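You operate a simulated robot arm through the tools that you are given. There is no shell and no other tool. Be economical: measure what you need, move in short steps, check, and stop when the job is done.

You are at the controls of a simulated two-armed robot. One attempt, no reset.

## Task
Wipe up the spill on the top of the packing table with the blue cloth and put it back.
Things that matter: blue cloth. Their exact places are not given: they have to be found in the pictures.

The check looks at the end state, three seconds after you hand in, the way a careful person would. Anything else that was tipped, shoved, dropped, spilled or broken makes it a failure. Flat cloth is picked up by pressing the open fingertips on it (5 to 10 N) and closing them slowly along it; thin cloth reads only 2 to 8 mm in the jaws.

## Robot
Two 7-joint arms with two-finger parallel grippers on one trunk, on a base that drives. Base frame: it is fixed to the floor where the robot stands at the start and does not move with it; the origin is under the middle of the robot, x ahead of it, y to its left, z up. Lengths are in m, angles in degrees, forces in N, time in s.
The left shoulder is at the start at [0.06, 0.147, 0.543], the right one opposite. With the tool pointing down near the work surface each hand reaches from about 0.1 to 0.64 m from the robot's upright axis, wherever it stands, measured 20 degrees to its own side. Payload 3.43 kg a hand.
The tool frame of a hand sits at the grasp point between the pads (the TCP): z along the fingers, y along the line on which they close. The tips reach 0.03 m beyond it. Largest opening 0.094 m; finger width 0.028, thickness 0.01; the body of the gripper, 0.05 by 0.096 m, starts 0.055 m behind the TCP.
Orientation is told as [roll, pitch, yaw] about the base's x, y, z axes, in that order, counted from this pose: with the fingers straight down and closing along the base's y, the tool's x points along the base's -x, its y along +y and its z along -z.

## Interface
- The arms move only by the tool apply_moves. It takes "left_increments", "right_increments" or both (then of equal length, played together; a hand with none holds still); each is text: rows parted by semicolons, each of 7 numbers parted by spaces: the shift along the base's x, y, z in m, then the turn, a rotation vector about the base's x, y, z in rad, then the finger opening in m, from 0 to 0.094. In form: tx ty tz ax ay az gripper; .... A call has 1 to 10 rows; each row shifts and turns the commanded pose from where the row before left it. Rows are played at 5 a second. More than 0.05 m and 8.6 degrees between two rows, or a gripper value outside its range, and nothing of the call is played. Where a pose cannot be reached the arm comes as near as it can. A force on the tool above 40 N (or 10 N above the force at the start of the call, whichever is more), or a blocked arm, ends the call early, and 0.2 s more pass. Each finger travels about 0.072 m/s and halts on what it meets, pressing with about 41 N; the grip force reading is that of the motor and also rises with nothing between the fingers. The clock runs only during rows and for 0.2 s after the last one: add rows that do not move to give the fingers time. The reply holds the time, the measured pose of the TCP, the force on the tool along the base axes, the opening and the grip force, in the units named above and with some noise, with the torque about the TCP (base axes, N m) and any sound that the robot's microphone picked up, and new pictures: "show" is both (left out), scene, wrist or none (wrist: the cameras of the hands that moved).
- Cameras (640 x 400 px; columns grow to the right, rows downward): "scene" is now at [0.0631, 0.0499, 1.1976]; the picture's right is [0.47, -0.88, 0.00], its down [-0.34, -0.18, -0.93] and it looks along [0.82, 0.43, -0.38] (base axes); focal length 286 px, centre (320, 200). "left" rides on the left gripper at [0.076, -0.014, -0.102] in its tool frame; the picture's right is [0.18, 0.98, 0.00], its down [-0.75, 0.14, -0.64] and it looks along [-0.63, 0.12, 0.77] (tool axes); focal length 243 px, centre (320, 200). "right" rides on the right gripper at [0.076, 0.014, -0.103] in its tool frame; the picture's right is [-0.18, 0.98, 0.00], its down [-0.75, -0.14, -0.64] and it looks along [-0.63, -0.12, 0.77] (tool axes); focal length 243 px, centre (320, 200).
- lift_body(by): slides the trunk up (or, below 0, down) by that many m; the arms and the scene camera ride with it, the base frame stays. It gives what a move gives, with no picture.
- roll_base(legs): drives the robot by 1 to 6 legs, each [ahead, left, turn to the left] in m, m and degrees, along the robot's own axes; the way and the turn of a leg run together, so that a leg with both is an arc; at most 1.5 m and 180 degrees a leg. The arms and the cameras ride along, it lands a little off, and it stops where it bumps. It gives what a move gives, and a new picture of the scene camera.
- pan_tilt(pan, tilt): turns the head with the scene camera to pan (to the left, within 86 degrees either way) and tilt (down, from -29 to 69), counted from straight ahead of the robot. It gives what a move gives, and a new picture of the scene camera.
- measure_at(camera, pixels): for up to 12 pixels [column, row] of the newest picture of that camera ("zoom" is the newest enlarged one), the place [x, y, z] in the base frame of the surface seen there, good to about 0.002 m, but the place of the scene camera against the robot may be out by one fixed shift of up to 0.018 m in any direction. No time passes.
- inspect(camera, box): a new picture of the part [left, top, right, bottom] of that camera's present view, enlarged. No time passes.
- job_done(): hands the job in; it is judged then, once.

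Work in short steps. Measure before you move; look again where a grasp or a placing could have gone wrong, and mend it. You have 80 turns and 260 pictures in all, those below and enlarged ones among them. Open the grippers and draw the arms clear of the work before you hand the job in, unless the task says otherwise.

The tools are called after "Emit:" by a JSON object that holds its "fn" and its "kwargs". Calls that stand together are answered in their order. apply_moves: Moves the arms, as the interface text tells. Its arguments: {"type":"object","properties":{"left_increments":{"type":"string"},"right_increments":{"type":"string"},"show":{"type":"string","enum":["both","scene","wrist","none"]}},"required":[]} The other tools are called the same way: lift_body (by) slides the trunk up or down; roll_base (legs) drives the base; pan_tilt (pan, tilt) turns the head that bears the scene camera; measure_at (camera, pixels) gives the place of the surface under pixels of a picture; inspect (camera, box) takes an enlarged picture of a part of a camera's view; job_done () hands the job in.

At the start:

```text
t: 0.0
left_tool_pos: [0.2906, 0.3433, 1.0004]
left_ee_rot: [0.0, -0.1, 0.0]
left_ft_force: [-0.3, -0.1, 0.0]
left_ft_torque: [0.02, 0.03, 0.01]
left_gripper_width: 0.094
left_gripper_force: 0.1
right_tool_pos: [0.3113, 0.012, 0.9987]
right_ee_rot: [0.1, -0.2, 0.0]
right_ft_force: [-0.4, 0.2, 0.3]
right_ft_torque: [-0.05, 0.0, 0.02]
right_gripper_width: 0.0943
right_gripper_force: 0.0
trunk travel left (down, up): [-0.25, 0.0]
robot x, y, heading: [-0.0005, -0.0034, -0.2]
head pan, tilt: [28.0, 22.3]
```

scene: 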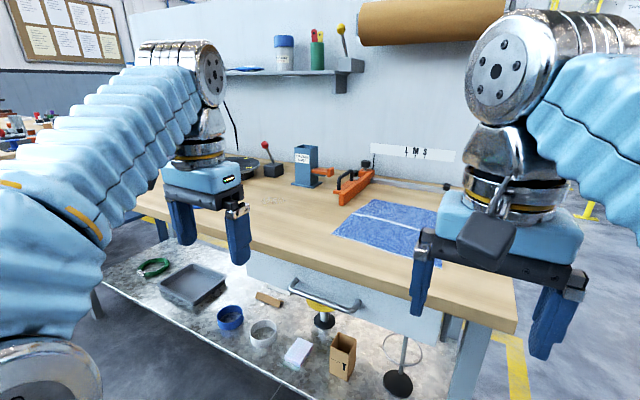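
right: 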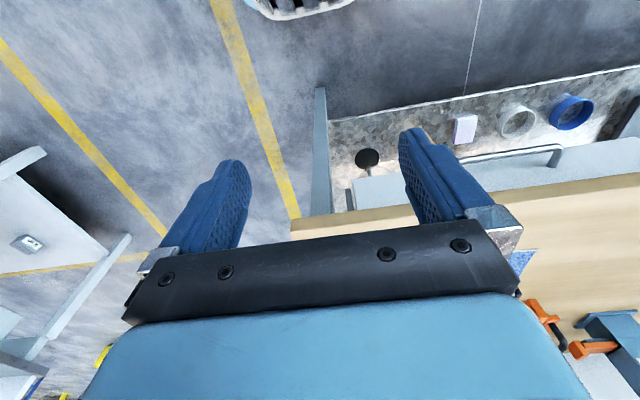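
left: 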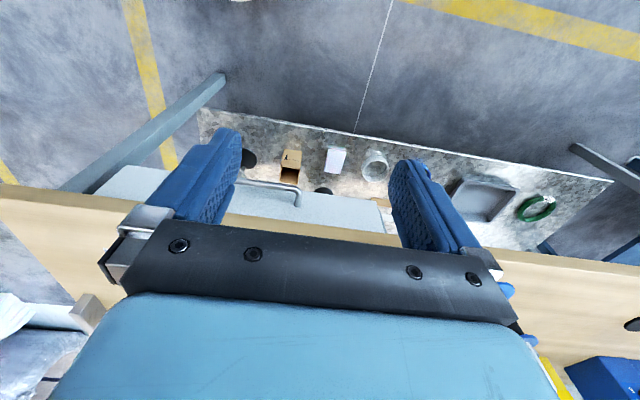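

The blue cloth seems to lie at about (390,228) on the table top; a spill is not clearly seen yet (perhaps near (265,205)). I enlarge both areas and measure.

Emit:
{"fn": "inspect", "kwargs": {"camera": "scene", "box": [300, 130, 480, 280]}}

Emit:
{"fn": "inspect", "kwargs": {"camera": "scene", "box": [130, 120, 340, 260]}}

Emit:
{"fn": "measure_at", "kwargs": {"camera": "scene", "pixels": [[335, 232], [372, 200], [434, 210], [410, 258], [270, 205], [515, 325], [255, 235], [305, 180], [350, 195], [270, 168], [450, 187], [390, 228]]}}

```text
2.67 times, centred on (390, 205) of scene
```

zoom: 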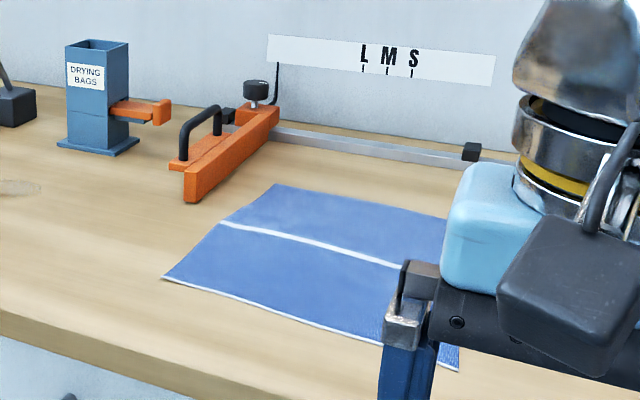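

```text
2.86 times, centred on (235, 190) of scene
```

zoom: 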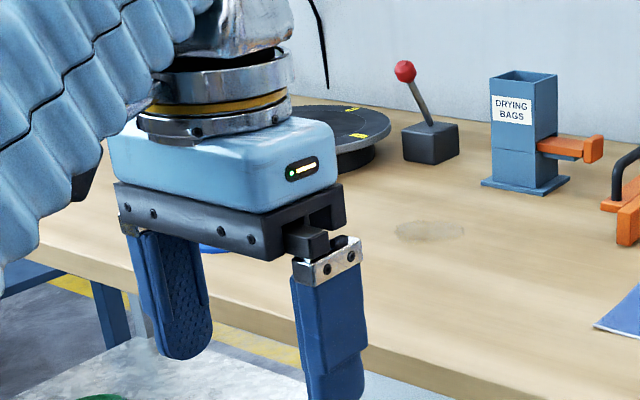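

```text
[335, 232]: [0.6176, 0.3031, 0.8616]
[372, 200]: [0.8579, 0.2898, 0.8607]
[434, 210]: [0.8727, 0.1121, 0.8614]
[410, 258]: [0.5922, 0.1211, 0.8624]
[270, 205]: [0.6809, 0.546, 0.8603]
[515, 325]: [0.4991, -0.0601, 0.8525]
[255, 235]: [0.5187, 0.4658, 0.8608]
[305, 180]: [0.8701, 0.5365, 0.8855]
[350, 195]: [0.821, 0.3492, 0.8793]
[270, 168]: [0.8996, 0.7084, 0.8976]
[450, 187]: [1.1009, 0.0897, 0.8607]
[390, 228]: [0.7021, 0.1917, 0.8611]
```

The blue sheet lies from x 0.6–0.87, y 0.05–0.30, and a stain is near (270,197). There is another blue thing behind the left gripper and on the shelf, so I look around with the head and check before choosing.

Emit:
{"fn": "pan_tilt", "kwargs": {"pan": 60, "tilt": 25}}

Emit:
{"fn": "pan_tilt", "kwargs": {"pan": 5, "tilt": 30}}

```text
t: 1.0
left_tool_pos: [0.2909, 0.3436, 0.9996]
left_ee_rot: [0.1, -0.1, 0.0]
left_ft_force: [-0.2, 0.7, -0.1]
left_ft_torque: [0.02, 0.0, -0.02]
left_gripper_width: 0.0939
left_gripper_force: 0.2
right_tool_pos: [0.3116, 0.0111, 0.9977]
right_ee_rot: [0.1, -0.2, 0.0]
right_ft_force: [-1.0, 0.0, -0.9]
right_ft_torque: [-0.01, 0.0, 0.01]
right_gripper_width: 0.094
right_gripper_force: 0.1
trunk travel left (down, up): [-0.25, 0.0]
robot x, y, heading: [-0.0006, 0.0001, -0.1]
head pan, tilt: [60.0, 25.0]
```

scene: 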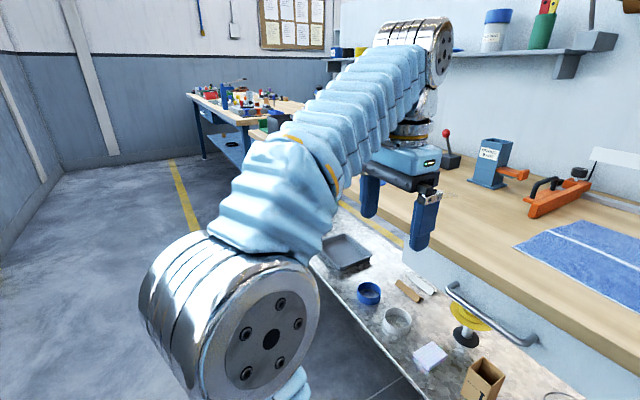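

```text
t: 2.2
left_tool_pos: [0.2905, 0.3426, 1.0006]
left_ee_rot: [0.1, -0.1, 0.1]
left_ft_force: [0.2, 0.0, -0.4]
left_ft_torque: [0.02, 0.0, 0.0]
left_gripper_width: 0.094
left_gripper_force: 0.0
right_tool_pos: [0.3116, 0.0112, 0.9989]
right_ee_rot: [0.0, -0.3, 0.0]
right_ft_force: [0.1, 0.5, 0.3]
right_ft_torque: [0.01, 0.01, -0.03]
right_gripper_width: 0.0939
right_gripper_force: 0.0
trunk travel left (down, up): [-0.25, 0.0]
robot x, y, heading: [-0.0004, -0.001, -0.0]
head pan, tilt: [5.0, 30.0]
```

scene: 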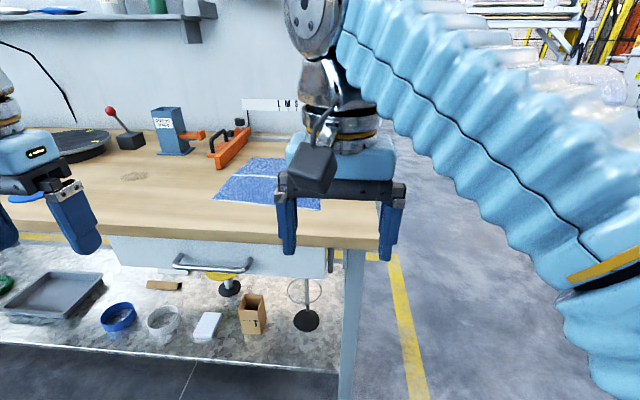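

There is another blue thing at (25,198), hidden by the left hand. I drive left a little to see the left part of the table.

Emit:
{"fn": "roll_base", "kwargs": {"legs": [[0, 0.5, 0]]}}

```text
t: 5.2
left_tool_pos: [0.2911, 0.8444, 1.0006]
left_ee_rot: [0.1, 0.0, -0.1]
left_ft_force: [0.1, 0.7, 0.5]
left_ft_torque: [0.01, 0.05, 0.02]
left_gripper_width: 0.0939
left_gripper_force: 0.0
right_tool_pos: [0.3121, 0.5147, 0.9989]
right_ee_rot: [0.2, -0.2, -0.2]
right_ft_force: [-1.0, -0.6, 0.6]
right_ft_torque: [0.02, -0.02, 0.02]
right_gripper_width: 0.094
right_gripper_force: 0.0
trunk travel left (down, up): [-0.25, 0.0]
robot x, y, heading: [0.0028, 0.5029, -0.2]
head pan, tilt: [5.0, 30.0]
```

scene: 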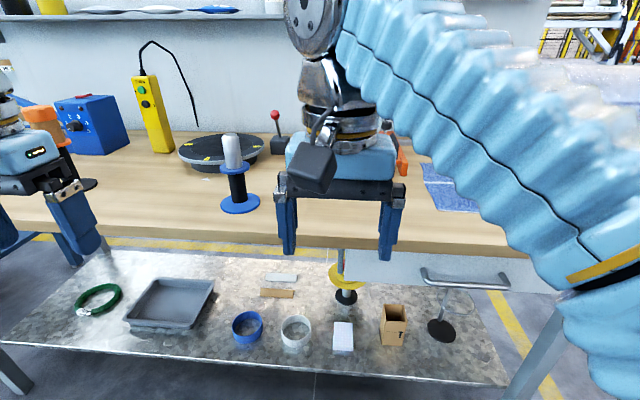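

The blue thing is a stamp with handle, so the sheet is the cloth. I drive back a little and raise the arms outward to get a clear view of the spill and the cloth.

Emit:
{"fn": "roll_base", "kwargs": {"legs": [[0, -0.15, 0]]}}

Emit:
{"fn": "apply_moves", "kwargs": {"left_increments": "-0.02 0.045 0 0 0 0 0.094;-0.02 0.045 0 0 0 0 0.094;-0.02 0.045 0 0 0 0 0.094;-0.02 0.045 0 0 0 0 0.094", "right_increments": "-0.02 -0.045 0 0 0 0 0.094;-0.02 -0.045 0 0 0 0 0.094;-0.02 -0.045 0 0 0 0 0.094;-0.02 -0.045 0 0 0 0 0.094", "show": "none"}}

Emit:
{"fn": "pan_tilt", "kwargs": {"pan": 0, "tilt": 35}}

```text
t: 6.5
left_tool_pos: [0.2917, 0.6956, 1.0]
left_ee_rot: [0.2, -0.1, 0.0]
left_ft_force: [0.2, 0.1, 0.6]
left_ft_torque: [0.03, 0.0, 0.01]
left_gripper_width: 0.0942
left_gripper_force: 0.0
right_tool_pos: [0.3106, 0.3636, 0.9988]
right_ee_rot: [0.0, -0.1, 0.0]
right_ft_force: [-0.5, 0.1, 1.0]
right_ft_torque: [-0.01, -0.03, 0.01]
right_gripper_width: 0.0941
right_gripper_force: 0.0
trunk travel left (down, up): [-0.25, 0.0]
robot x, y, heading: [-0.0011, 0.3542, 0.1]
head pan, tilt: [5.0, 30.0]
```

scene: 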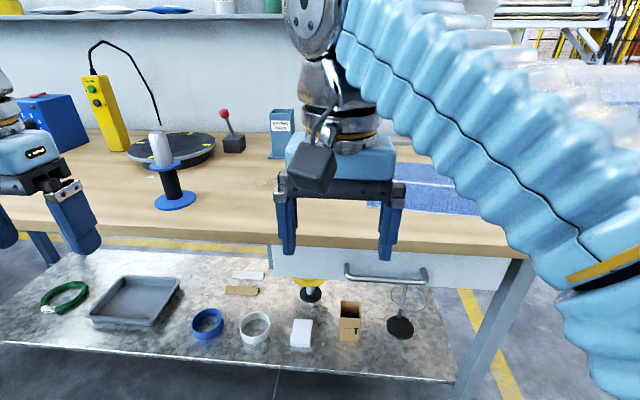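

```text
t: 7.5
left_tool_pos: [0.2252, 0.8633, 0.9947]
left_ee_rot: [0.3, -0.2, -0.2]
left_ft_force: [0.7, -1.7, 0.9]
left_ft_torque: [0.12, 0.02, -0.04]
left_gripper_width: 0.0941
left_gripper_force: 0.1
left hand out of reach, approached as far as the arm can: row 4
right_tool_pos: [0.2885, 0.2287, 0.9831]
right_ee_rot: [4.9, 5.1, 2.1]
right_ft_force: [0.8, -2.1, 0.5]
right_ft_torque: [0.06, 0.03, -0.02]
right_gripper_width: 0.0939
right_gripper_force: 0.0
right hand out of reach, approached as far as the arm can: row 3, 4
trunk travel left (down, up): [-0.25, 0.0]
robot x, y, heading: [0.0027, 0.3508, -0.1]
head pan, tilt: [5.0, 30.0]
```

```text
t: 8.2
left_tool_pos: [0.2255, 0.8648, 0.9923]
left_ee_rot: [0.1, -0.1, -0.1]
left_ft_force: [-0.6, -0.5, 0.9]
left_ft_torque: [0.01, 0.02, 0.02]
left_gripper_width: 0.0939
left_gripper_force: 0.0
right_tool_pos: [0.2876, 0.2321, 0.9839]
right_ee_rot: [4.9, 4.9, 2.3]
right_ft_force: [0.7, -0.7, -0.2]
right_ft_torque: [0.01, 0.03, 0.02]
right_gripper_width: 0.0939
right_gripper_force: 0.1
trunk travel left (down, up): [-0.25, 0.0]
robot x, y, heading: [0.0005, 0.3515, 0.2]
head pan, tilt: [0.0, 35.0]
```

scene: 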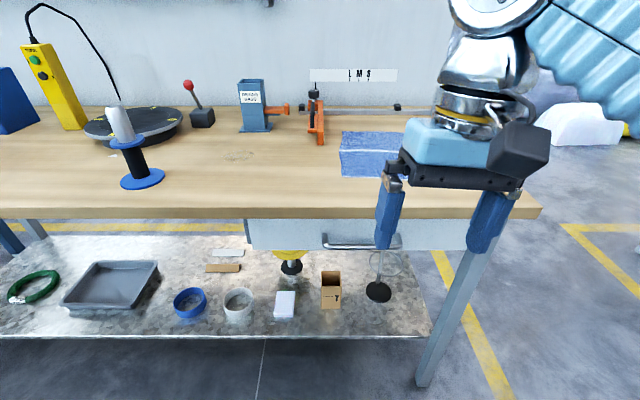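

The spill shows at about (240,155) and the cloth at (375,155). I enlarge and measure.

Emit:
{"fn": "inspect", "kwargs": {"camera": "scene", "box": [190, 80, 440, 220]}}

Emit:
{"fn": "measure_at", "kwargs": {"camera": "scene", "pixels": [[222, 156], [254, 156], [240, 150], [240, 161], [342, 132], [341, 176], [395, 178], [405, 133], [320, 143], [320, 205], [256, 132], [288, 108]]}}

Emit:
{"fn": "inspect", "kwargs": {"camera": "scene", "box": [0, 80, 250, 220]}}

```text
2.56 times, centred on (315, 150) of scene
```

zoom: 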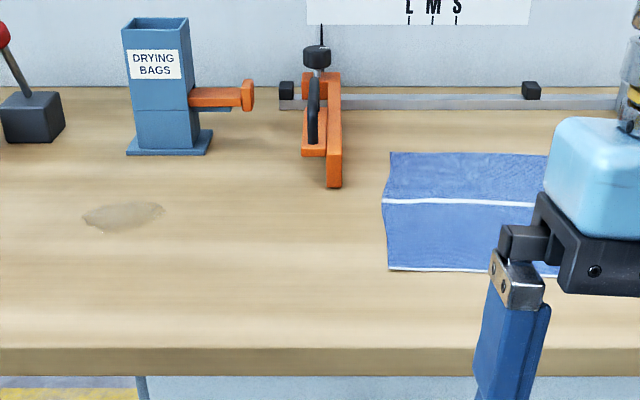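

```text
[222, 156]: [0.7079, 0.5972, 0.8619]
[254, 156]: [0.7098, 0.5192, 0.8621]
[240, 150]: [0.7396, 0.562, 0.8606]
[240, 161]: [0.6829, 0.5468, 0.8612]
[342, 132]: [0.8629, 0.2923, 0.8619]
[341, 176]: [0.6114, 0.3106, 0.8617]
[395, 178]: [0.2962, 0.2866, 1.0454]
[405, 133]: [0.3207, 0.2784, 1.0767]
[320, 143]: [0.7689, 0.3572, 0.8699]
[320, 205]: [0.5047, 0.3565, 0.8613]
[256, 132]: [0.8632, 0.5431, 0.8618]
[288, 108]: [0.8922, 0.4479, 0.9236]
```

```text
2.56 times, centred on (125, 150) of scene
```

zoom: 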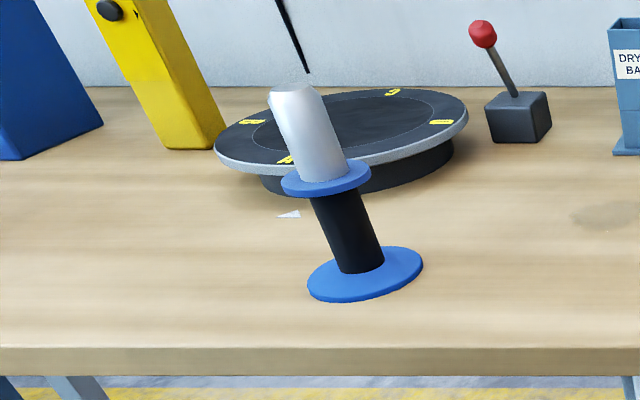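

Spill is centred near (0.71, 0.56), about 6 x 9 cm. I drive back right so the cloth shows between the hands, and will measure its whole outline.

Emit:
{"fn": "roll_base", "kwargs": {"legs": [[0, -0.3, 0]]}}

Emit:
{"fn": "pan_tilt", "kwargs": {"pan": 0, "tilt": 45}}

```text
t: 10.2
left_tool_pos: [0.2251, 0.5657, 0.9931]
left_ee_rot: [0.1, -0.1, 0.1]
left_ft_force: [0.2, -0.4, -0.5]
left_ft_torque: [0.06, -0.01, 0.02]
left_gripper_width: 0.0941
left_gripper_force: 0.0
right_tool_pos: [0.2881, -0.0675, 0.9826]
right_ee_rot: [4.8, 5.0, 2.1]
right_ft_force: [0.0, 0.3, -0.1]
right_ft_torque: [-0.01, -0.03, 0.04]
right_gripper_width: 0.0942
right_gripper_force: 0.1
trunk travel left (down, up): [-0.25, 0.0]
robot x, y, heading: [-0.0012, 0.0506, -0.1]
head pan, tilt: [0.0, 35.0]
```

scene: 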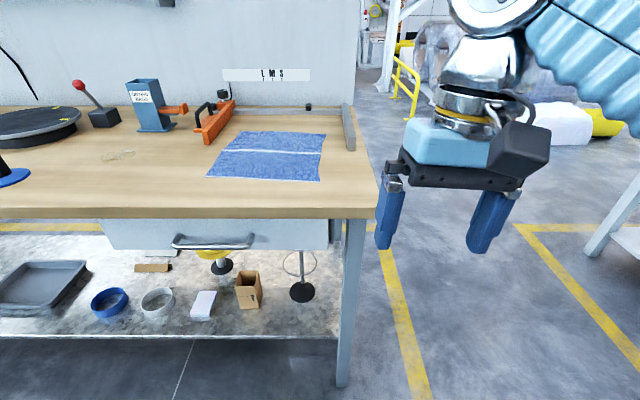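

```text
t: 10.9
left_tool_pos: [0.2255, 0.5663, 0.9931]
left_ee_rot: [0.1, 0.0, 0.0]
left_ft_force: [0.4, 0.1, -0.2]
left_ft_torque: [-0.02, -0.01, 0.02]
left_gripper_width: 0.0941
left_gripper_force: 0.1
right_tool_pos: [0.2886, -0.0685, 0.9817]
right_ee_rot: [4.9, 5.0, 2.3]
right_ft_force: [0.5, 0.7, 0.3]
right_ft_torque: [0.0, -0.01, -0.05]
right_gripper_width: 0.0943
right_gripper_force: 0.0
trunk travel left (down, up): [-0.25, 0.0]
robot x, y, heading: [-0.0005, 0.053, 0.1]
head pan, tilt: [0.0, 45.0]
```

scene: 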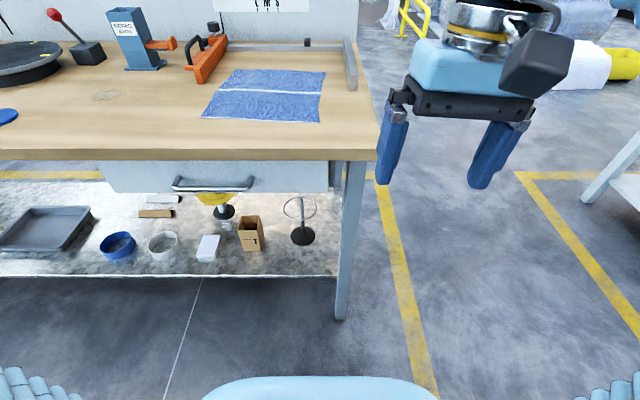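

Now the whole cloth is seen. I measure its corners, the shelf front, the drawer handle and neighbours.

Emit:
{"fn": "measure_at", "kwargs": {"camera": "scene", "pixels": [[204, 116], [233, 70], [325, 73], [318, 122], [262, 94], [260, 276], [215, 190], [353, 85], [200, 82], [200, 155], [240, 192], [345, 310]]}}

Emit:
{"fn": "inspect", "kwargs": {"camera": "scene", "box": [170, 30, 390, 160]}}

```text
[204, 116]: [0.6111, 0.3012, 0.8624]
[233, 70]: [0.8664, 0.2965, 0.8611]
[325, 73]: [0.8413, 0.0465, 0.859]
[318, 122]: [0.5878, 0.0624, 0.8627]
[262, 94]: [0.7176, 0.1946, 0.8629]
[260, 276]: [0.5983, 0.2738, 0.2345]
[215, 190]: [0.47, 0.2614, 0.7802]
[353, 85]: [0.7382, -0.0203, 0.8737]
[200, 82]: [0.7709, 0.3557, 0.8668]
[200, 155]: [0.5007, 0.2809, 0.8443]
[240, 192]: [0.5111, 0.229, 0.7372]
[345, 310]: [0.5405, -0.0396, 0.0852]
```

```text
2.91 times, centred on (280, 95) of scene
```

zoom: 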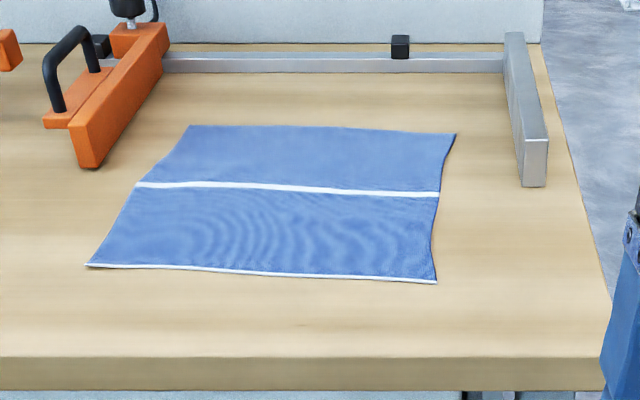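

Cloth is ~0.25 m square, corners FL(.611,.301), BL(.866,.297), BR(.841,.047), FR(.588,.062). I drive ahead 0.15 m for reach (handle front at x 0.47), and measure my own base front first.

Emit:
{"fn": "measure_at", "kwargs": {"camera": "scene", "pixels": [[320, 378], [320, 390], [230, 392]]}}

Emit:
{"fn": "roll_base", "kwargs": {"legs": [[0.13, 0, 0]]}}

```text
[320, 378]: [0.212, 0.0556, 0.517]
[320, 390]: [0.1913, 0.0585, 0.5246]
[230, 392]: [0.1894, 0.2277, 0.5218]
```

```text
t: 12.2
left_tool_pos: [0.3554, 0.5663, 0.9938]
left_ee_rot: [0.1, -0.2, -0.1]
left_ft_force: [0.0, 0.6, -0.9]
left_ft_torque: [0.0, -0.04, -0.03]
left_gripper_width: 0.094
left_gripper_force: 0.0
right_tool_pos: [0.4177, -0.0675, 0.9821]
right_ee_rot: [4.9, 5.0, 2.1]
right_ft_force: [-0.3, 0.1, 0.5]
right_ft_torque: [0.0, 0.02, 0.0]
right_gripper_width: 0.0941
right_gripper_force: 0.1
trunk travel left (down, up): [-0.25, 0.0]
robot x, y, heading: [0.1298, 0.0507, 0.2]
head pan, tilt: [0.0, 45.0]
```

scene: 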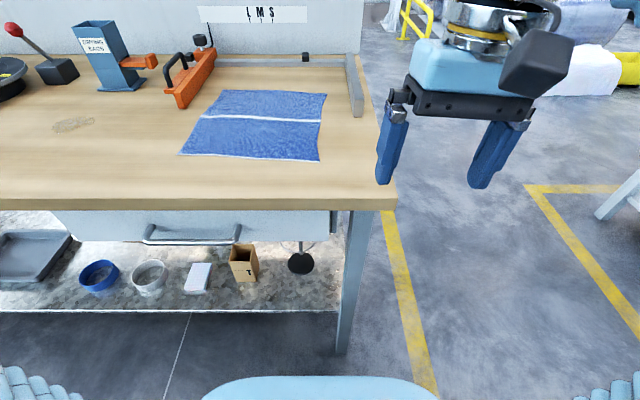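

Clear path. I bring the left hand over the front middle of the cloth, (0.63, 0.18, 0.96), with the fingers at 0.06 opening.

Emit:
{"fn": "apply_moves", "kwargs": {"left_increments": "0.0275 -0.0386 -0.001 0 0 0 0.08;0.0275 -0.0386 -0.001 0 0 0 0.06;0.0275 -0.0386 -0.001 0 0 0 0.06;0.0275 -0.0386 -0.001 0 0 0 0.06;0.0275 -0.0386 -0.001 0 0 0 0.06;0.0275 -0.0386 -0.001 0 0 0 0.06;0.0275 -0.0386 -0.001 0 0 0 0.06;0.0275 -0.0386 -0.001 0 0 0 0.06;0.0275 -0.0386 -0.001 0 0 0 0.06;0.0275 -0.0386 -0.001 0 0 0 0.06"}}

```text
t: 14.4
left_tool_pos: [0.6187, 0.18, 0.9625]
left_ee_rot: [0.1, -0.4, 0.0]
left_ft_force: [-1.0, -0.1, 0.3]
left_ft_torque: [0.01, -0.01, -0.04]
left_gripper_width: 0.0599
left_gripper_force: 0.0
left hand out of reach, approached as far as the arm can: row 9, 10
right_tool_pos: [0.4178, -0.0682, 0.9827]
right_ee_rot: [4.9, 5.0, 2.1]
right_ft_force: [-0.4, -0.1, -0.2]
right_ft_torque: [0.01, -0.01, -0.03]
right_gripper_width: 0.0941
right_gripper_force: 0.0
trunk travel left (down, up): [-0.25, 0.0]
robot x, y, heading: [0.1302, 0.0509, 0.1]
head pan, tilt: [0.0, 45.0]
```

scene: 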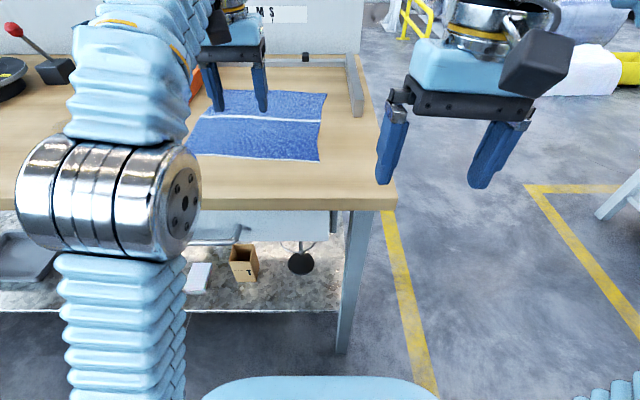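
left: 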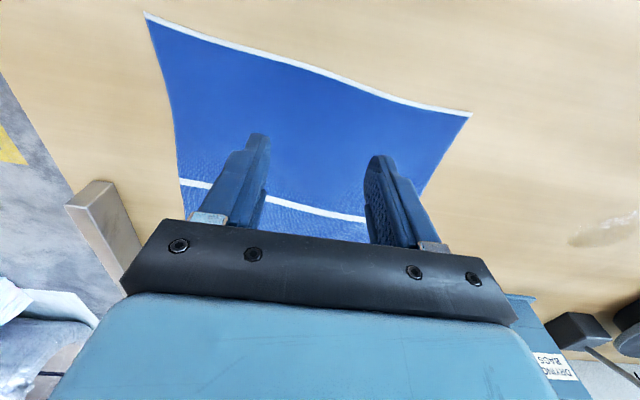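

The hem runs across (300,65) in the left picture and the reach limit shows here. I measure with the wrist camera for the true cloth place relative to the hand.

Emit:
{"fn": "measure_at", "kwargs": {"camera": "left", "pixels": [[146, 15], [230, 42], [310, 70], [400, 98], [470, 114], [310, 150], [560, 240], [635, 215]]}}

Emit:
{"fn": "measure_at", "kwargs": {"camera": "scene", "pixels": [[182, 154], [318, 161], [326, 95], [90, 120], [182, 105], [216, 108], [264, 108]]}}

```text
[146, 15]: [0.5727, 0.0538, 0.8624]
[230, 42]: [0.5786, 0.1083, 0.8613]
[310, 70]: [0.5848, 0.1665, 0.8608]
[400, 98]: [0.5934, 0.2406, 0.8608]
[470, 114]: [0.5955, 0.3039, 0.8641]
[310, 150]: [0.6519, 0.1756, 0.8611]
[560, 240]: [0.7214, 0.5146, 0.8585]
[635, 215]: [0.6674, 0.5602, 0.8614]
```

```text
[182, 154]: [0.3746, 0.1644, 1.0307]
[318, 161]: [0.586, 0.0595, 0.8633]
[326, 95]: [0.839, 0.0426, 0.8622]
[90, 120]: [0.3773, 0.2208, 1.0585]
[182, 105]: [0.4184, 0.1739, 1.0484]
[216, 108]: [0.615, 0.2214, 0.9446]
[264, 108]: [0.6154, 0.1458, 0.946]
```

Wrist readings show the scene camera is out by about +0.014 in x: hem front middle is at (0.587,0.18), spill centre ≈(0.695,0.553). I drive ahead 0.08 to gain reach and move the hand back the same.

Emit:
{"fn": "roll_base", "kwargs": {"legs": [[0.08, 0, 0]]}}

Emit:
{"fn": "apply_moves", "kwargs": {"left_increments": "-0.04 0 -0.01 0 0 0 0.06;-0.046 0 -0.015 0 0 0 0.06;0 0 -0.01 0 0 0 0.06"}}

```text
t: 15.5
left_tool_pos: [0.6979, 0.1794, 0.9626]
left_ee_rot: [0.1, -0.4, -0.2]
left_ft_force: [-0.2, -0.8, -0.4]
left_ft_torque: [-0.02, 0.01, 0.0]
left_gripper_width: 0.0597
left_gripper_force: 0.0
right_tool_pos: [0.4981, -0.0693, 0.9828]
right_ee_rot: [4.9, 5.0, 1.9]
right_ft_force: [-0.6, -0.6, -0.1]
right_ft_torque: [-0.03, 0.02, -0.01]
right_gripper_width: 0.0938
right_gripper_force: 0.0
trunk travel left (down, up): [-0.25, 0.0]
robot x, y, heading: [0.2109, 0.0523, -0.1]
head pan, tilt: [0.0, 45.0]
```

scene: 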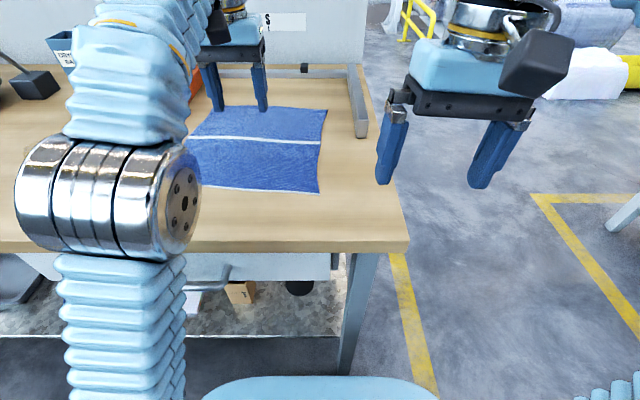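

```text
t: 16.3
left_tool_pos: [0.612, 0.1804, 0.9279]
left_ee_rot: [0.1, -0.4, 0.0]
left_ft_force: [0.5, 0.5, 1.0]
left_ft_torque: [0.0, -0.02, 0.0]
left_gripper_width: 0.0601
left_gripper_force: 0.1
right_tool_pos: [0.4984, -0.0691, 0.9832]
right_ee_rot: [4.9, 5.1, 2.1]
right_ft_force: [-0.6, 0.4, 0.7]
right_ft_torque: [-0.02, -0.02, -0.01]
right_gripper_width: 0.094
right_gripper_force: 0.1
trunk travel left (down, up): [-0.25, 0.0]
robot x, y, heading: [0.2107, 0.052, -0.0]
head pan, tilt: [0.0, 45.0]
```

scene: 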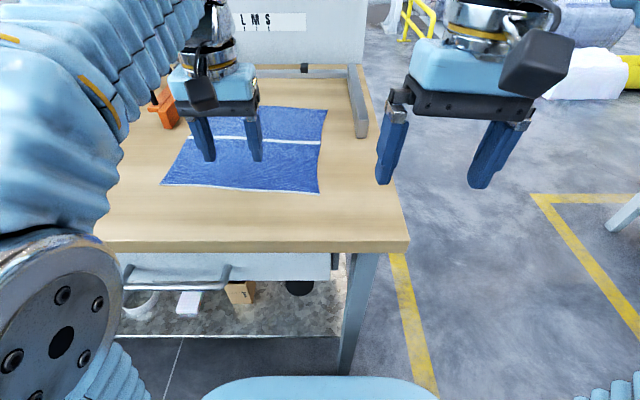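
left: 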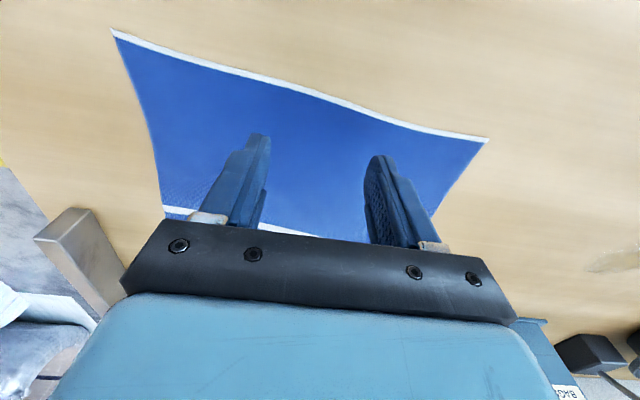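

Tips are about 0.037 above the cloth. I lower to about 2 mm above, then in 1 mm steps until contact.

Emit:
{"fn": "apply_moves", "kwargs": {"left_increments": "0 0 -0.015 0 0 0 0.06;0 0 -0.015 0 0 0 0.06;0 0 -0.005 0 0 0 0.06;0 0 0 0 0 0 0.06", "show": "none"}}

Emit:
{"fn": "apply_moves", "kwargs": {"left_increments": "0 0 -0.002 0 0 0 0.06;0 0 0 0 0 0 0.06", "show": "none"}}

```text
t: 17.3
left_tool_pos: [0.6113, 0.1797, 0.8915]
left_ee_rot: [0.1, -0.4, -0.1]
left_ft_force: [0.3, -0.1, 0.5]
left_ft_torque: [0.02, 0.01, 0.0]
left_gripper_width: 0.0599
left_gripper_force: 0.2
right_tool_pos: [0.499, -0.0684, 0.983]
right_ee_rot: [4.9, 5.1, 2.1]
right_ft_force: [0.2, 0.0, 0.5]
right_ft_torque: [0.01, 0.04, -0.02]
right_gripper_width: 0.0944
right_gripper_force: 0.2
trunk travel left (down, up): [-0.25, 0.0]
robot x, y, heading: [0.2124, 0.0518, 0.1]
head pan, tilt: [0.0, 45.0]
```

```text
t: 17.9
left_tool_pos: [0.6114, 0.18, 0.8907]
left_ee_rot: [0.1, -0.5, -0.2]
left_ft_force: [1.2, 1.9, 19.2]
left_ft_torque: [0.27, 0.16, 0.0]
left_gripper_width: 0.06
left_gripper_force: 0.1
right_tool_pos: [0.4964, -0.0685, 0.9836]
right_ee_rot: [5.0, 5.1, 2.1]
right_ft_force: [0.3, -0.4, -0.3]
right_ft_torque: [-0.01, 0.01, 0.05]
right_gripper_width: 0.0937
right_gripper_force: 0.0
trunk travel left (down, up): [-0.25, 0.0]
robot x, y, heading: [0.2093, 0.0487, -0.3]
head pan, tilt: [0.0, 45.0]
```

19 N is too much; I ease up 0.8 mm and check.

Emit:
{"fn": "apply_moves", "kwargs": {"left_increments": "0 0 0.0008 0 0 0 0.06;0 0 0 0 0 0 0.06", "show": "none"}}

```text
t: 18.5
left_tool_pos: [0.6126, 0.179, 0.892]
left_ee_rot: [0.2, -0.4, -0.2]
left_ft_force: [4.0, 1.5, 15.7]
left_ft_torque: [0.22, 0.08, -0.05]
left_gripper_width: 0.0601
left_gripper_force: 0.0
right_tool_pos: [0.4981, -0.0693, 0.9825]
right_ee_rot: [4.9, 5.0, 2.0]
right_ft_force: [0.1, -0.5, 0.5]
right_ft_torque: [-0.02, -0.02, -0.01]
right_gripper_width: 0.0938
right_gripper_force: 0.1
trunk travel left (down, up): [-0.25, 0.0]
robot x, y, heading: [0.21, 0.0523, -0.0]
head pan, tilt: [0.0, 45.0]
```

Still 15.7 N, so I ease up another 1.2 mm.

Emit:
{"fn": "apply_moves", "kwargs": {"left_increments": "0 0 0.0012 0 0 0 0.06;0 0 0 0 0 0 0.06", "show": "none"}}

```text
t: 19.1
left_tool_pos: [0.6124, 0.1804, 0.8917]
left_ee_rot: [0.2, -0.4, 0.0]
left_ft_force: [0.5, 0.1, -0.3]
left_ft_torque: [0.04, 0.0, 0.03]
left_gripper_width: 0.0598
left_gripper_force: 0.0
right_tool_pos: [0.4973, -0.0689, 0.9831]
right_ee_rot: [4.9, 5.0, 2.1]
right_ft_force: [-0.3, -0.7, -0.6]
right_ft_torque: [0.0, 0.0, -0.01]
right_gripper_width: 0.094
right_gripper_force: 0.1
trunk travel left (down, up): [-0.25, 0.0]
robot x, y, heading: [0.2096, 0.0506, -0.2]
head pan, tilt: [0.0, 45.0]
```

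Just off contact; down 0.6 mm should give about 7 N.

Emit:
{"fn": "apply_moves", "kwargs": {"left_increments": "0 0 -0.0006 0 0 0 0.06;0 0 0 0 0 0 0.06", "show": "none"}}

```text
t: 19.7
left_tool_pos: [0.6127, 0.1788, 0.8914]
left_ee_rot: [0.1, -0.3, -0.2]
left_ft_force: [-0.2, 0.0, 2.4]
left_ft_torque: [0.05, 0.06, 0.0]
left_gripper_width: 0.0601
left_gripper_force: 0.2
right_tool_pos: [0.4977, -0.0691, 0.9829]
right_ee_rot: [4.9, 5.1, 2.1]
right_ft_force: [0.6, 0.1, -0.3]
right_ft_torque: [0.02, -0.02, 0.01]
right_gripper_width: 0.0941
right_gripper_force: 0.0
trunk travel left (down, up): [-0.25, 0.0]
robot x, y, heading: [0.2106, 0.0518, -0.1]
head pan, tilt: [0.0, 45.0]
```

2.4 N: another 0.5 mm, then close slowly.

Emit:
{"fn": "apply_moves", "kwargs": {"left_increments": "0 0 -0.0005 0 0 0 0.06;0 0 0 0 0 0 0.06;0 0 0 0 0 0 0.052;0 0 0 0 0 0 0.044;0 0 0 0 0 0 0.036;0 0 0 0 0 0 0.028;0 0 0 0 0 0 0.02;0 0 0 0 0 0 0.012;0 0 0 0 0 0 0.004;0 0 0 0 0 0 0", "show": "both"}}

```text
t: 21.9
left_tool_pos: [0.6114, 0.1797, 0.8919]
left_ee_rot: [0.1, -0.4, -0.1]
left_ft_force: [0.7, 0.4, 8.5]
left_ft_torque: [0.05, 0.08, 0.01]
left_gripper_width: 0.0021
left_gripper_force: 37.2
right_tool_pos: [0.4967, -0.0688, 0.9824]
right_ee_rot: [4.9, 4.9, 2.1]
right_ft_force: [-0.1, 0.2, 0.2]
right_ft_torque: [0.0, 0.01, -0.02]
right_gripper_width: 0.0938
right_gripper_force: 0.1
trunk travel left (down, up): [-0.25, 0.0]
robot x, y, heading: [0.2076, 0.0497, -0.2]
head pan, tilt: [0.0, 45.0]
```

scene: 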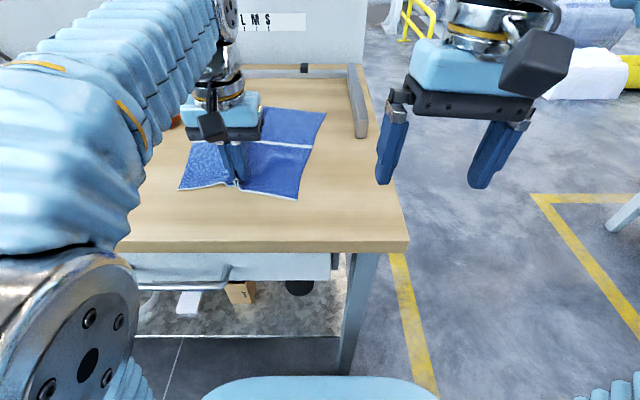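
left: 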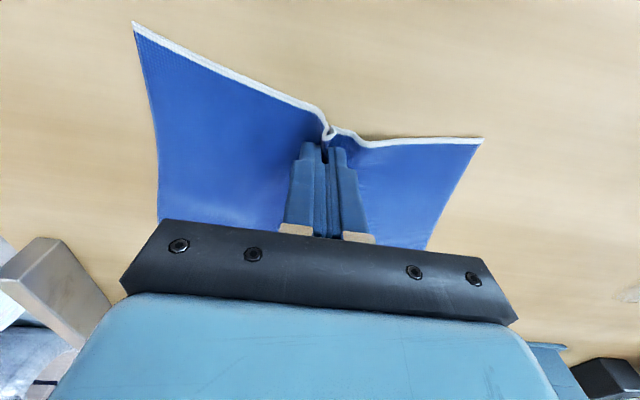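

Cloth pinched (2.1 mm, gathered hem at (328,135)). I lift while drawing it toward the robot.

Emit:
{"fn": "apply_moves", "kwargs": {"left_increments": "-0.015 0 0.02 0 0 0 0;-0.02 0 0.03 0 0 0 0;-0.02 0 0.03 0 0 0 0;-0.02 0 0.03 0 0 0 0;-0.02 0 0.03 0 0 0 0;-0.02 0 0.03 0 0 0 0;-0.02 0 0.03 0 0 0 0;-0.01 0 0.03 0 0 0 0;0 0 0.02 0 0 0 0;0 0 0 0 0 0 0"}}

```text
t: 24.1
left_tool_pos: [0.5366, 0.179, 1.003]
left_ee_rot: [0.0, -0.5, -0.1]
left_ft_force: [0.2, 0.1, -0.8]
left_ft_torque: [-0.02, -0.03, 0.03]
left_gripper_width: 0.0025
left_gripper_force: 37.3
left hand out of reach, approached as far as the arm can: row 5, 6, 7, 8, 9
right_tool_pos: [0.4977, -0.0696, 0.9831]
right_ee_rot: [4.8, 5.0, 2.1]
right_ft_force: [0.7, -0.3, 0.4]
right_ft_torque: [0.0, -0.01, -0.02]
right_gripper_width: 0.094
right_gripper_force: 0.1
trunk travel left (down, up): [-0.25, 0.0]
robot x, y, heading: [0.2098, 0.0545, -0.1]
head pan, tilt: [0.0, 45.0]
```

scene: 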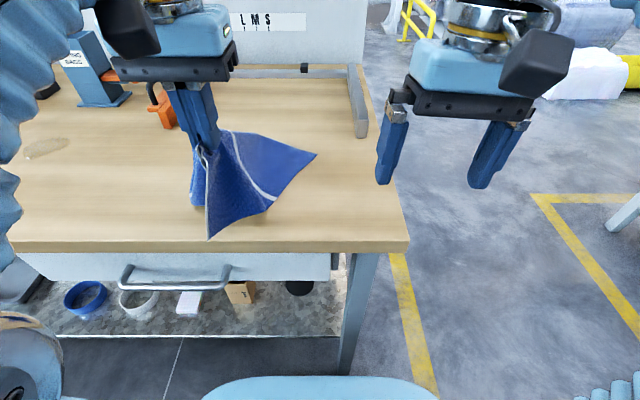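
left: 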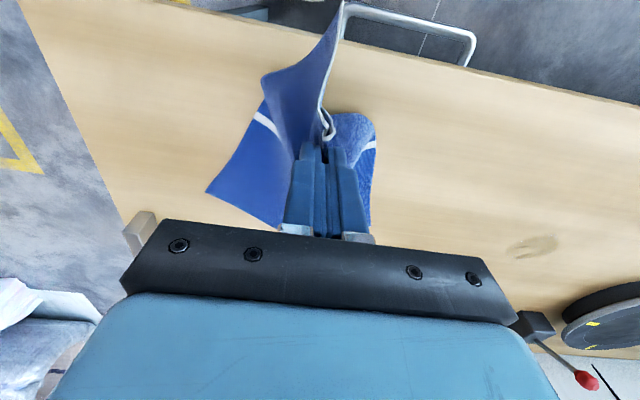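

Reach tops out at z 1.003, so the tail still rests on the table. I draw back 5 cm more so the tail clears the clamp (x≥0.755), then drive left to bring it in front of the spill.

Emit:
{"fn": "apply_moves", "kwargs": {"left_increments": "-0.025 0 0 0 0 0 0;-0.025 0 0 0 0 0 0;0 0 0 0 0 0 0", "show": "scene"}}

```text
t: 24.9
left_tool_pos: [0.4864, 0.1793, 1.0025]
left_ee_rot: [0.0, -0.4, 0.0]
left_ft_force: [-0.3, 0.2, 0.0]
left_ft_torque: [-0.03, 0.01, 0.0]
left_gripper_width: 0.0025
left_gripper_force: 37.2
right_tool_pos: [0.4979, -0.0675, 0.9821]
right_ee_rot: [4.8, 5.0, 2.1]
right_ft_force: [-0.3, -0.1, -0.2]
right_ft_torque: [-0.04, -0.03, -0.01]
right_gripper_width: 0.0943
right_gripper_force: 0.0
trunk travel left (down, up): [-0.25, 0.0]
robot x, y, heading: [0.2113, 0.0541, -0.2]
head pan, tilt: [0.0, 45.0]
```

scene: 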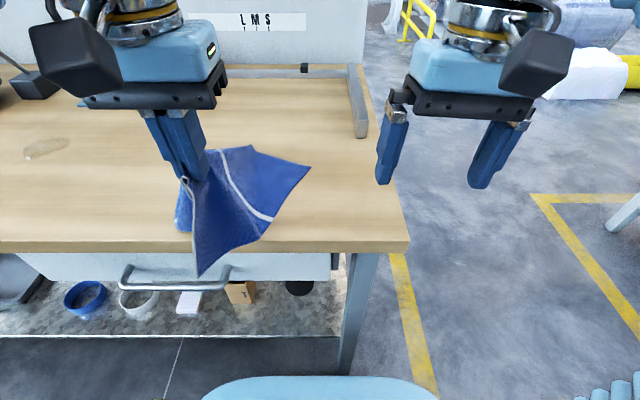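

The tail now ends near (245,147), clear of the clamp. I drive left 0.37 m.

Emit:
{"fn": "roll_base", "kwargs": {"legs": [[0, 0.37, 0]]}}

```text
t: 27.2
left_tool_pos: [0.4874, 0.5495, 1.0009]
left_ee_rot: [0.0, -0.5, -0.2]
left_ft_force: [-0.9, 0.6, 0.2]
left_ft_torque: [0.02, 0.05, 0.01]
left_gripper_width: 0.0021
left_gripper_force: 36.9
right_tool_pos: [0.4981, 0.3016, 0.983]
right_ee_rot: [5.0, 5.0, 2.1]
right_ft_force: [0.0, 0.6, 0.6]
right_ft_torque: [-0.01, -0.02, 0.0]
right_gripper_width: 0.0939
right_gripper_force: 0.1
trunk travel left (down, up): [-0.25, 0.0]
robot x, y, heading: [0.214, 0.4214, 0.0]
head pan, tilt: [0.0, 45.0]
```

scene: 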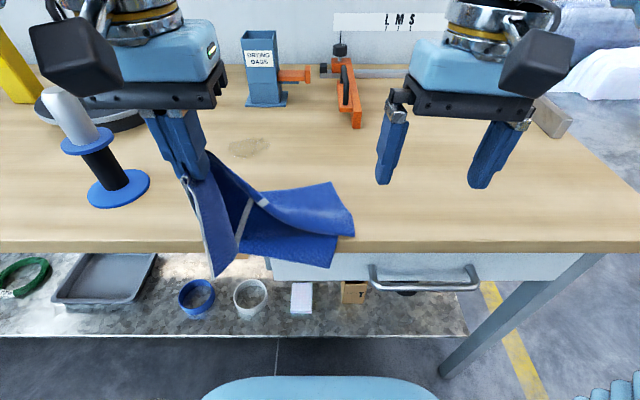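

The cloth trails right and front of the hand. I carry the pinch point over the spill, low, arriving at (0.68, 0.58, 0.925).

Emit:
{"fn": "measure_at", "kwargs": {"camera": "scene", "pixels": [[150, 185], [118, 172], [230, 147], [270, 147], [250, 138], [248, 157], [266, 104], [356, 126]]}}

Emit:
{"fn": "apply_moves", "kwargs": {"left_increments": "0.04 0.005 -0.015 0 0 0 0;0.04 0.005 -0.015 0 0 0 0;0.04 0.005 -0.015 0 0 0 0;0.04 0.005 -0.015 0 0 0 0;0.03 0.01 -0.015 0 0 0 0;0 0 0 0 0 0 0"}}

```text
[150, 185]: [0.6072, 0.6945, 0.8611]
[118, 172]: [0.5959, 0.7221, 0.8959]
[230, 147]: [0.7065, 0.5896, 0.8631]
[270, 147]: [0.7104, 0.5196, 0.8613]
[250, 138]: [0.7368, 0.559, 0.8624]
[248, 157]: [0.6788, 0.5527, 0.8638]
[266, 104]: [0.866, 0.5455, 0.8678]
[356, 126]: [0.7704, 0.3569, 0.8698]
```

```text
t: 28.6
left_tool_pos: [0.6781, 0.5783, 0.9273]
left_ee_rot: [0.0, -0.5, -0.1]
left_ft_force: [0.0, -0.1, -1.0]
left_ft_torque: [0.01, 0.03, -0.03]
left_gripper_width: 0.0021
left_gripper_force: 36.8
right_tool_pos: [0.4977, 0.3008, 0.9836]
right_ee_rot: [4.9, 5.1, 2.0]
right_ft_force: [0.1, -1.0, -0.1]
right_ft_torque: [0.0, -0.01, 0.0]
right_gripper_width: 0.0938
right_gripper_force: 0.0
trunk travel left (down, up): [-0.25, 0.0]
robot x, y, heading: [0.2143, 0.4178, 0.2]
head pan, tilt: [0.0, 45.0]
```

scene: 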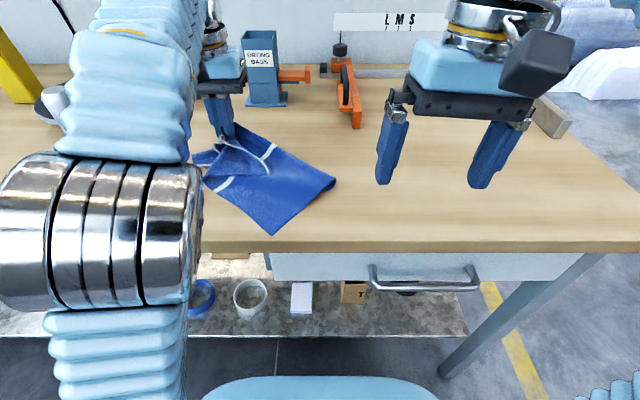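
left: 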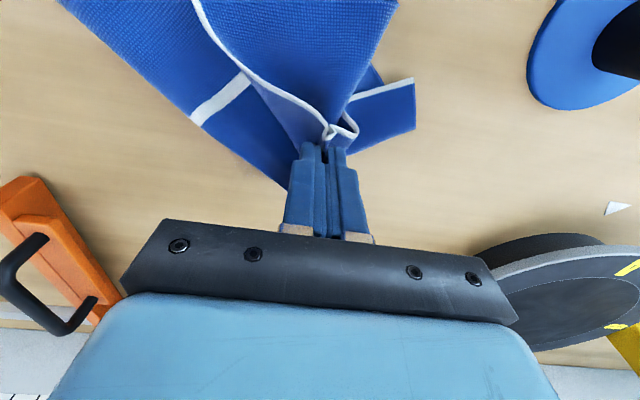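

The cloth is beneath the tips and spreads over the spill. I go to the far-left side of the spill and lower until light contact.

Emit:
{"fn": "apply_moves", "kwargs": {"left_increments": "0.025 0.01 -0.01 0 0 0 0;0.02 0.005 -0.015 0 0 0 0;0 0 -0.008 0 0 0 0;0 0 0 0 0 0 0"}}

```text
t: 29.6
left_tool_pos: [0.7231, 0.5936, 0.8943]
left_ee_rot: [0.1, -0.5, -0.1]
left_ft_force: [0.3, -1.2, 4.1]
left_ft_torque: [0.03, -0.06, -0.03]
left_gripper_width: 0.0025
left_gripper_force: 36.9
right_tool_pos: [0.4974, 0.3002, 0.9832]
right_ee_rot: [4.9, 5.0, 2.1]
right_ft_force: [0.1, 0.7, -0.5]
right_ft_torque: [-0.01, 0.01, -0.01]
right_gripper_width: 0.0938
right_gripper_force: 0.0
trunk travel left (down, up): [-0.25, 0.0]
robot x, y, heading: [0.2088, 0.4233, 0.2]
head pan, tilt: [0.0, 45.0]
```

scene: 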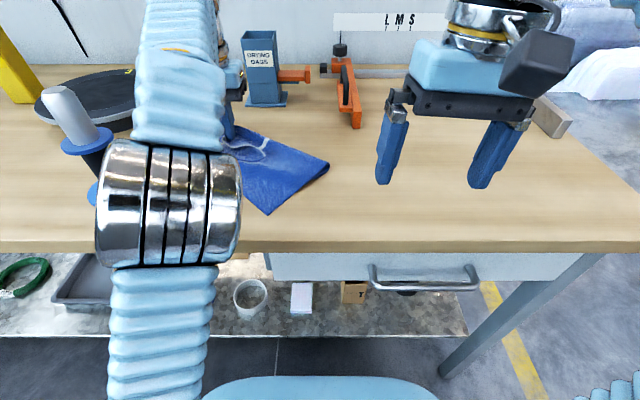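
left: 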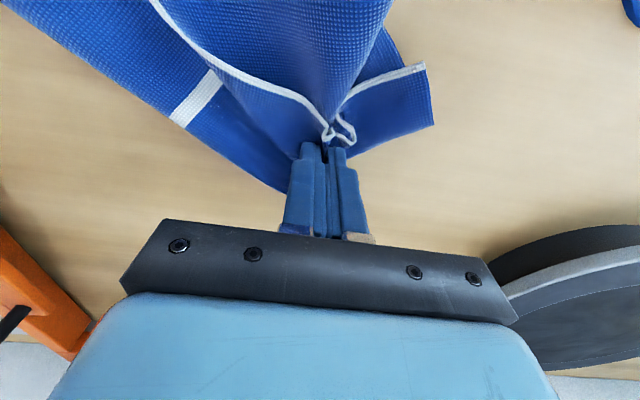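

4 N contact through the cloth. I wipe: strokes along y between 0.595 and 0.50, stepping nearer.

Emit:
{"fn": "apply_moves", "kwargs": {"left_increments": "0 -0.025 -0.0003 0 0 0 0;0 -0.025 0 0 0 0 0;0 -0.025 0 0 0 0 0;0 -0.025 0 0 0 0 0;-0.018 0 0 0 0 0 0;0 0.025 0 0 0 0 0;0 0.025 0 0 0 0 0;0 0.025 0 0 0 0 0;0 0.025 0 0 0 0 0"}}

```text
t: 31.6
left_tool_pos: [0.7035, 0.5936, 0.8936]
left_ee_rot: [0.1, -0.5, 0.0]
left_ft_force: [-0.3, -0.7, 2.8]
left_ft_torque: [-0.01, 0.01, 0.02]
left_gripper_width: 0.0025
left_gripper_force: 36.9
right_tool_pos: [0.4982, 0.2995, 0.9827]
right_ee_rot: [4.9, 5.0, 2.0]
right_ft_force: [0.2, -0.5, 0.3]
right_ft_torque: [0.01, 0.02, -0.02]
right_gripper_width: 0.0939
right_gripper_force: 0.1
trunk travel left (down, up): [-0.25, 0.0]
robot x, y, heading: [0.2055, 0.416, -0.0]
head pan, tilt: [0.0, 45.0]
```

scene: 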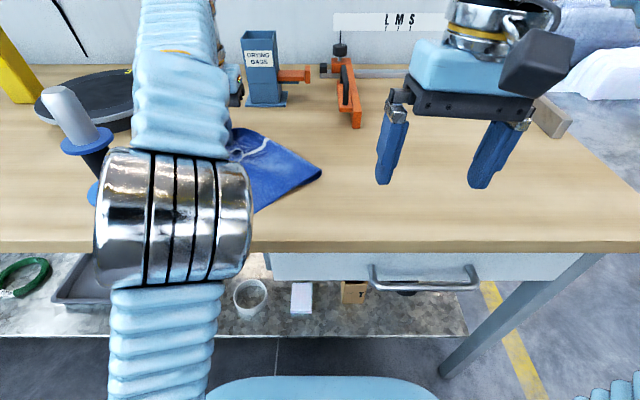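
left: 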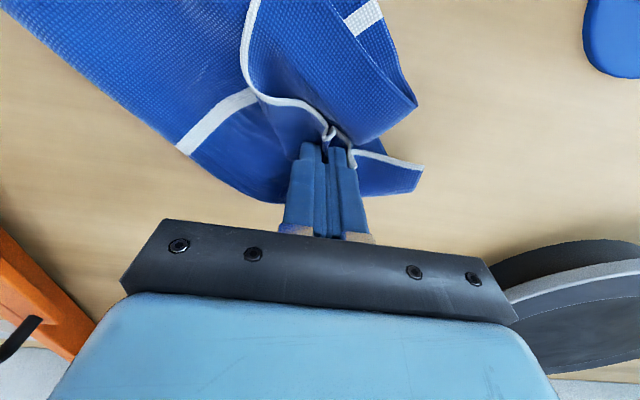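

Contact holds at about 3 N; I press slightly more and wipe the nearer rows (x 0.685 and 0.665).

Emit:
{"fn": "apply_moves", "kwargs": {"left_increments": "-0.018 0 -0.0005 0 0 0 0;0 -0.033 0 0 0 0 0;0 -0.033 0 0 0 0 0;0 -0.033 0 0 0 0 0;-0.02 0 0 0 0 0 0;0 0.033 0 0 0 0 0;0 0.033 0 0 0 0 0;0 0.033 0 0 0 0 0;0 0 0 0 0 0 0"}}

```text
t: 33.6
left_tool_pos: [0.6669, 0.5941, 0.8937]
left_ee_rot: [0.0, -0.6, -0.1]
left_ft_force: [-0.7, -5.0, 8.9]
left_ft_torque: [-0.1, 0.07, 0.03]
left_gripper_width: 0.0027
left_gripper_force: 37.5
right_tool_pos: [0.4974, 0.2997, 0.984]
right_ee_rot: [4.8, 5.0, 2.1]
right_ft_force: [0.2, 0.3, 0.0]
right_ft_torque: [-0.01, -0.01, 0.0]
right_gripper_width: 0.0939
right_gripper_force: 0.0
trunk travel left (down, up): [-0.25, 0.0]
robot x, y, heading: [0.2094, 0.4215, 0.2]
head pan, tilt: [0.0, 45.0]
```

scene: 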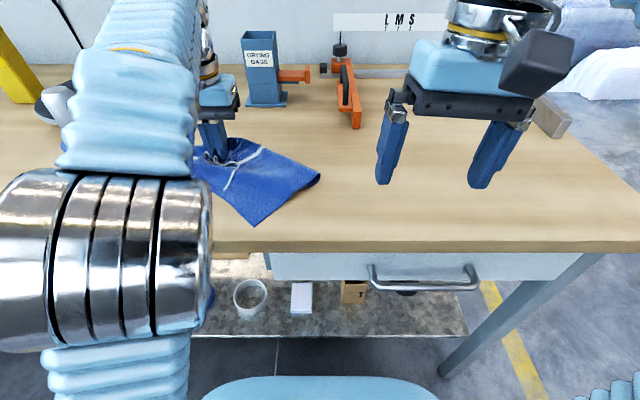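
left: 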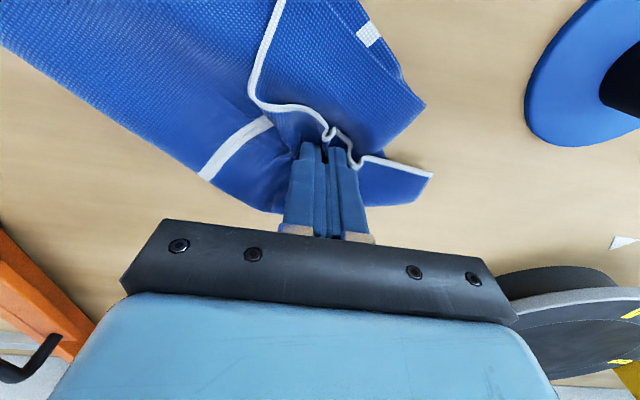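

Now I lift and draw the cloth back toward the robot to see whether the spill is gone.

Emit:
{"fn": "apply_moves", "kwargs": {"left_increments": "-0.01 -0.005 0.02 0 0 0 0;-0.025 -0.005 0.02 0 0 0 0;-0.03 -0.005 0.02 0 0 0 0;-0.035 -0.005 0.02 0 0 0 0;-0.04 -0.005 0.02 0 0 0 0;-0.04 -0.01 0.006 0 0 0 0;0 0 0 0 0 0 0"}}

Emit:
{"fn": "inspect", "kwargs": {"camera": "scene", "box": [120, 70, 340, 230]}}

```text
t: 35.2
left_tool_pos: [0.4853, 0.5595, 1.0]
left_ee_rot: [0.1, -0.5, 0.0]
left_ft_force: [0.1, 0.3, -0.2]
left_ft_torque: [-0.02, 0.0, -0.02]
left_gripper_width: 0.0023
left_gripper_force: 37.3
right_tool_pos: [0.4989, 0.3009, 0.9838]
right_ee_rot: [4.9, 5.0, 2.0]
right_ft_force: [-0.7, 0.6, -0.1]
right_ft_torque: [0.02, -0.02, -0.01]
right_gripper_width: 0.0939
right_gripper_force: 0.0
trunk travel left (down, up): [-0.25, 0.0]
robot x, y, heading: [0.2113, 0.4211, -0.1]
head pan, tilt: [0.0, 45.0]
```

scene: 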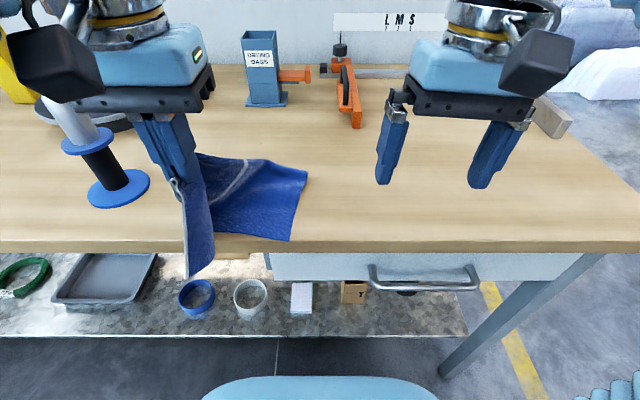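
left: 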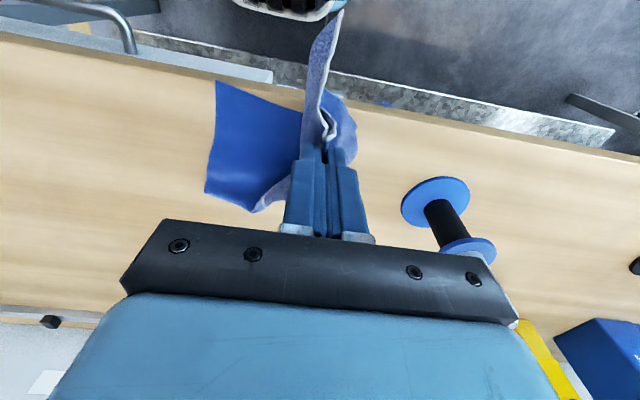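

```text
2.50 times, centred on (230, 150) of scene
```

zoom: 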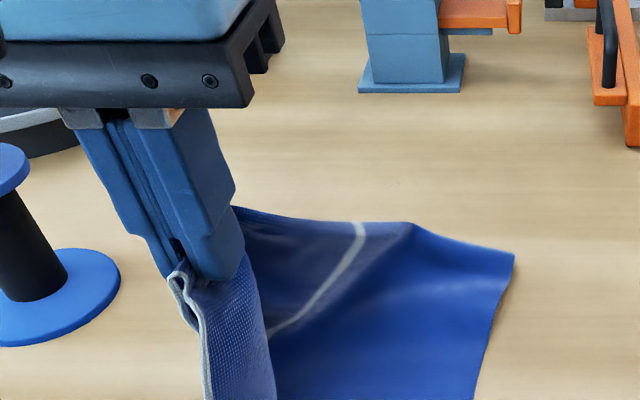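

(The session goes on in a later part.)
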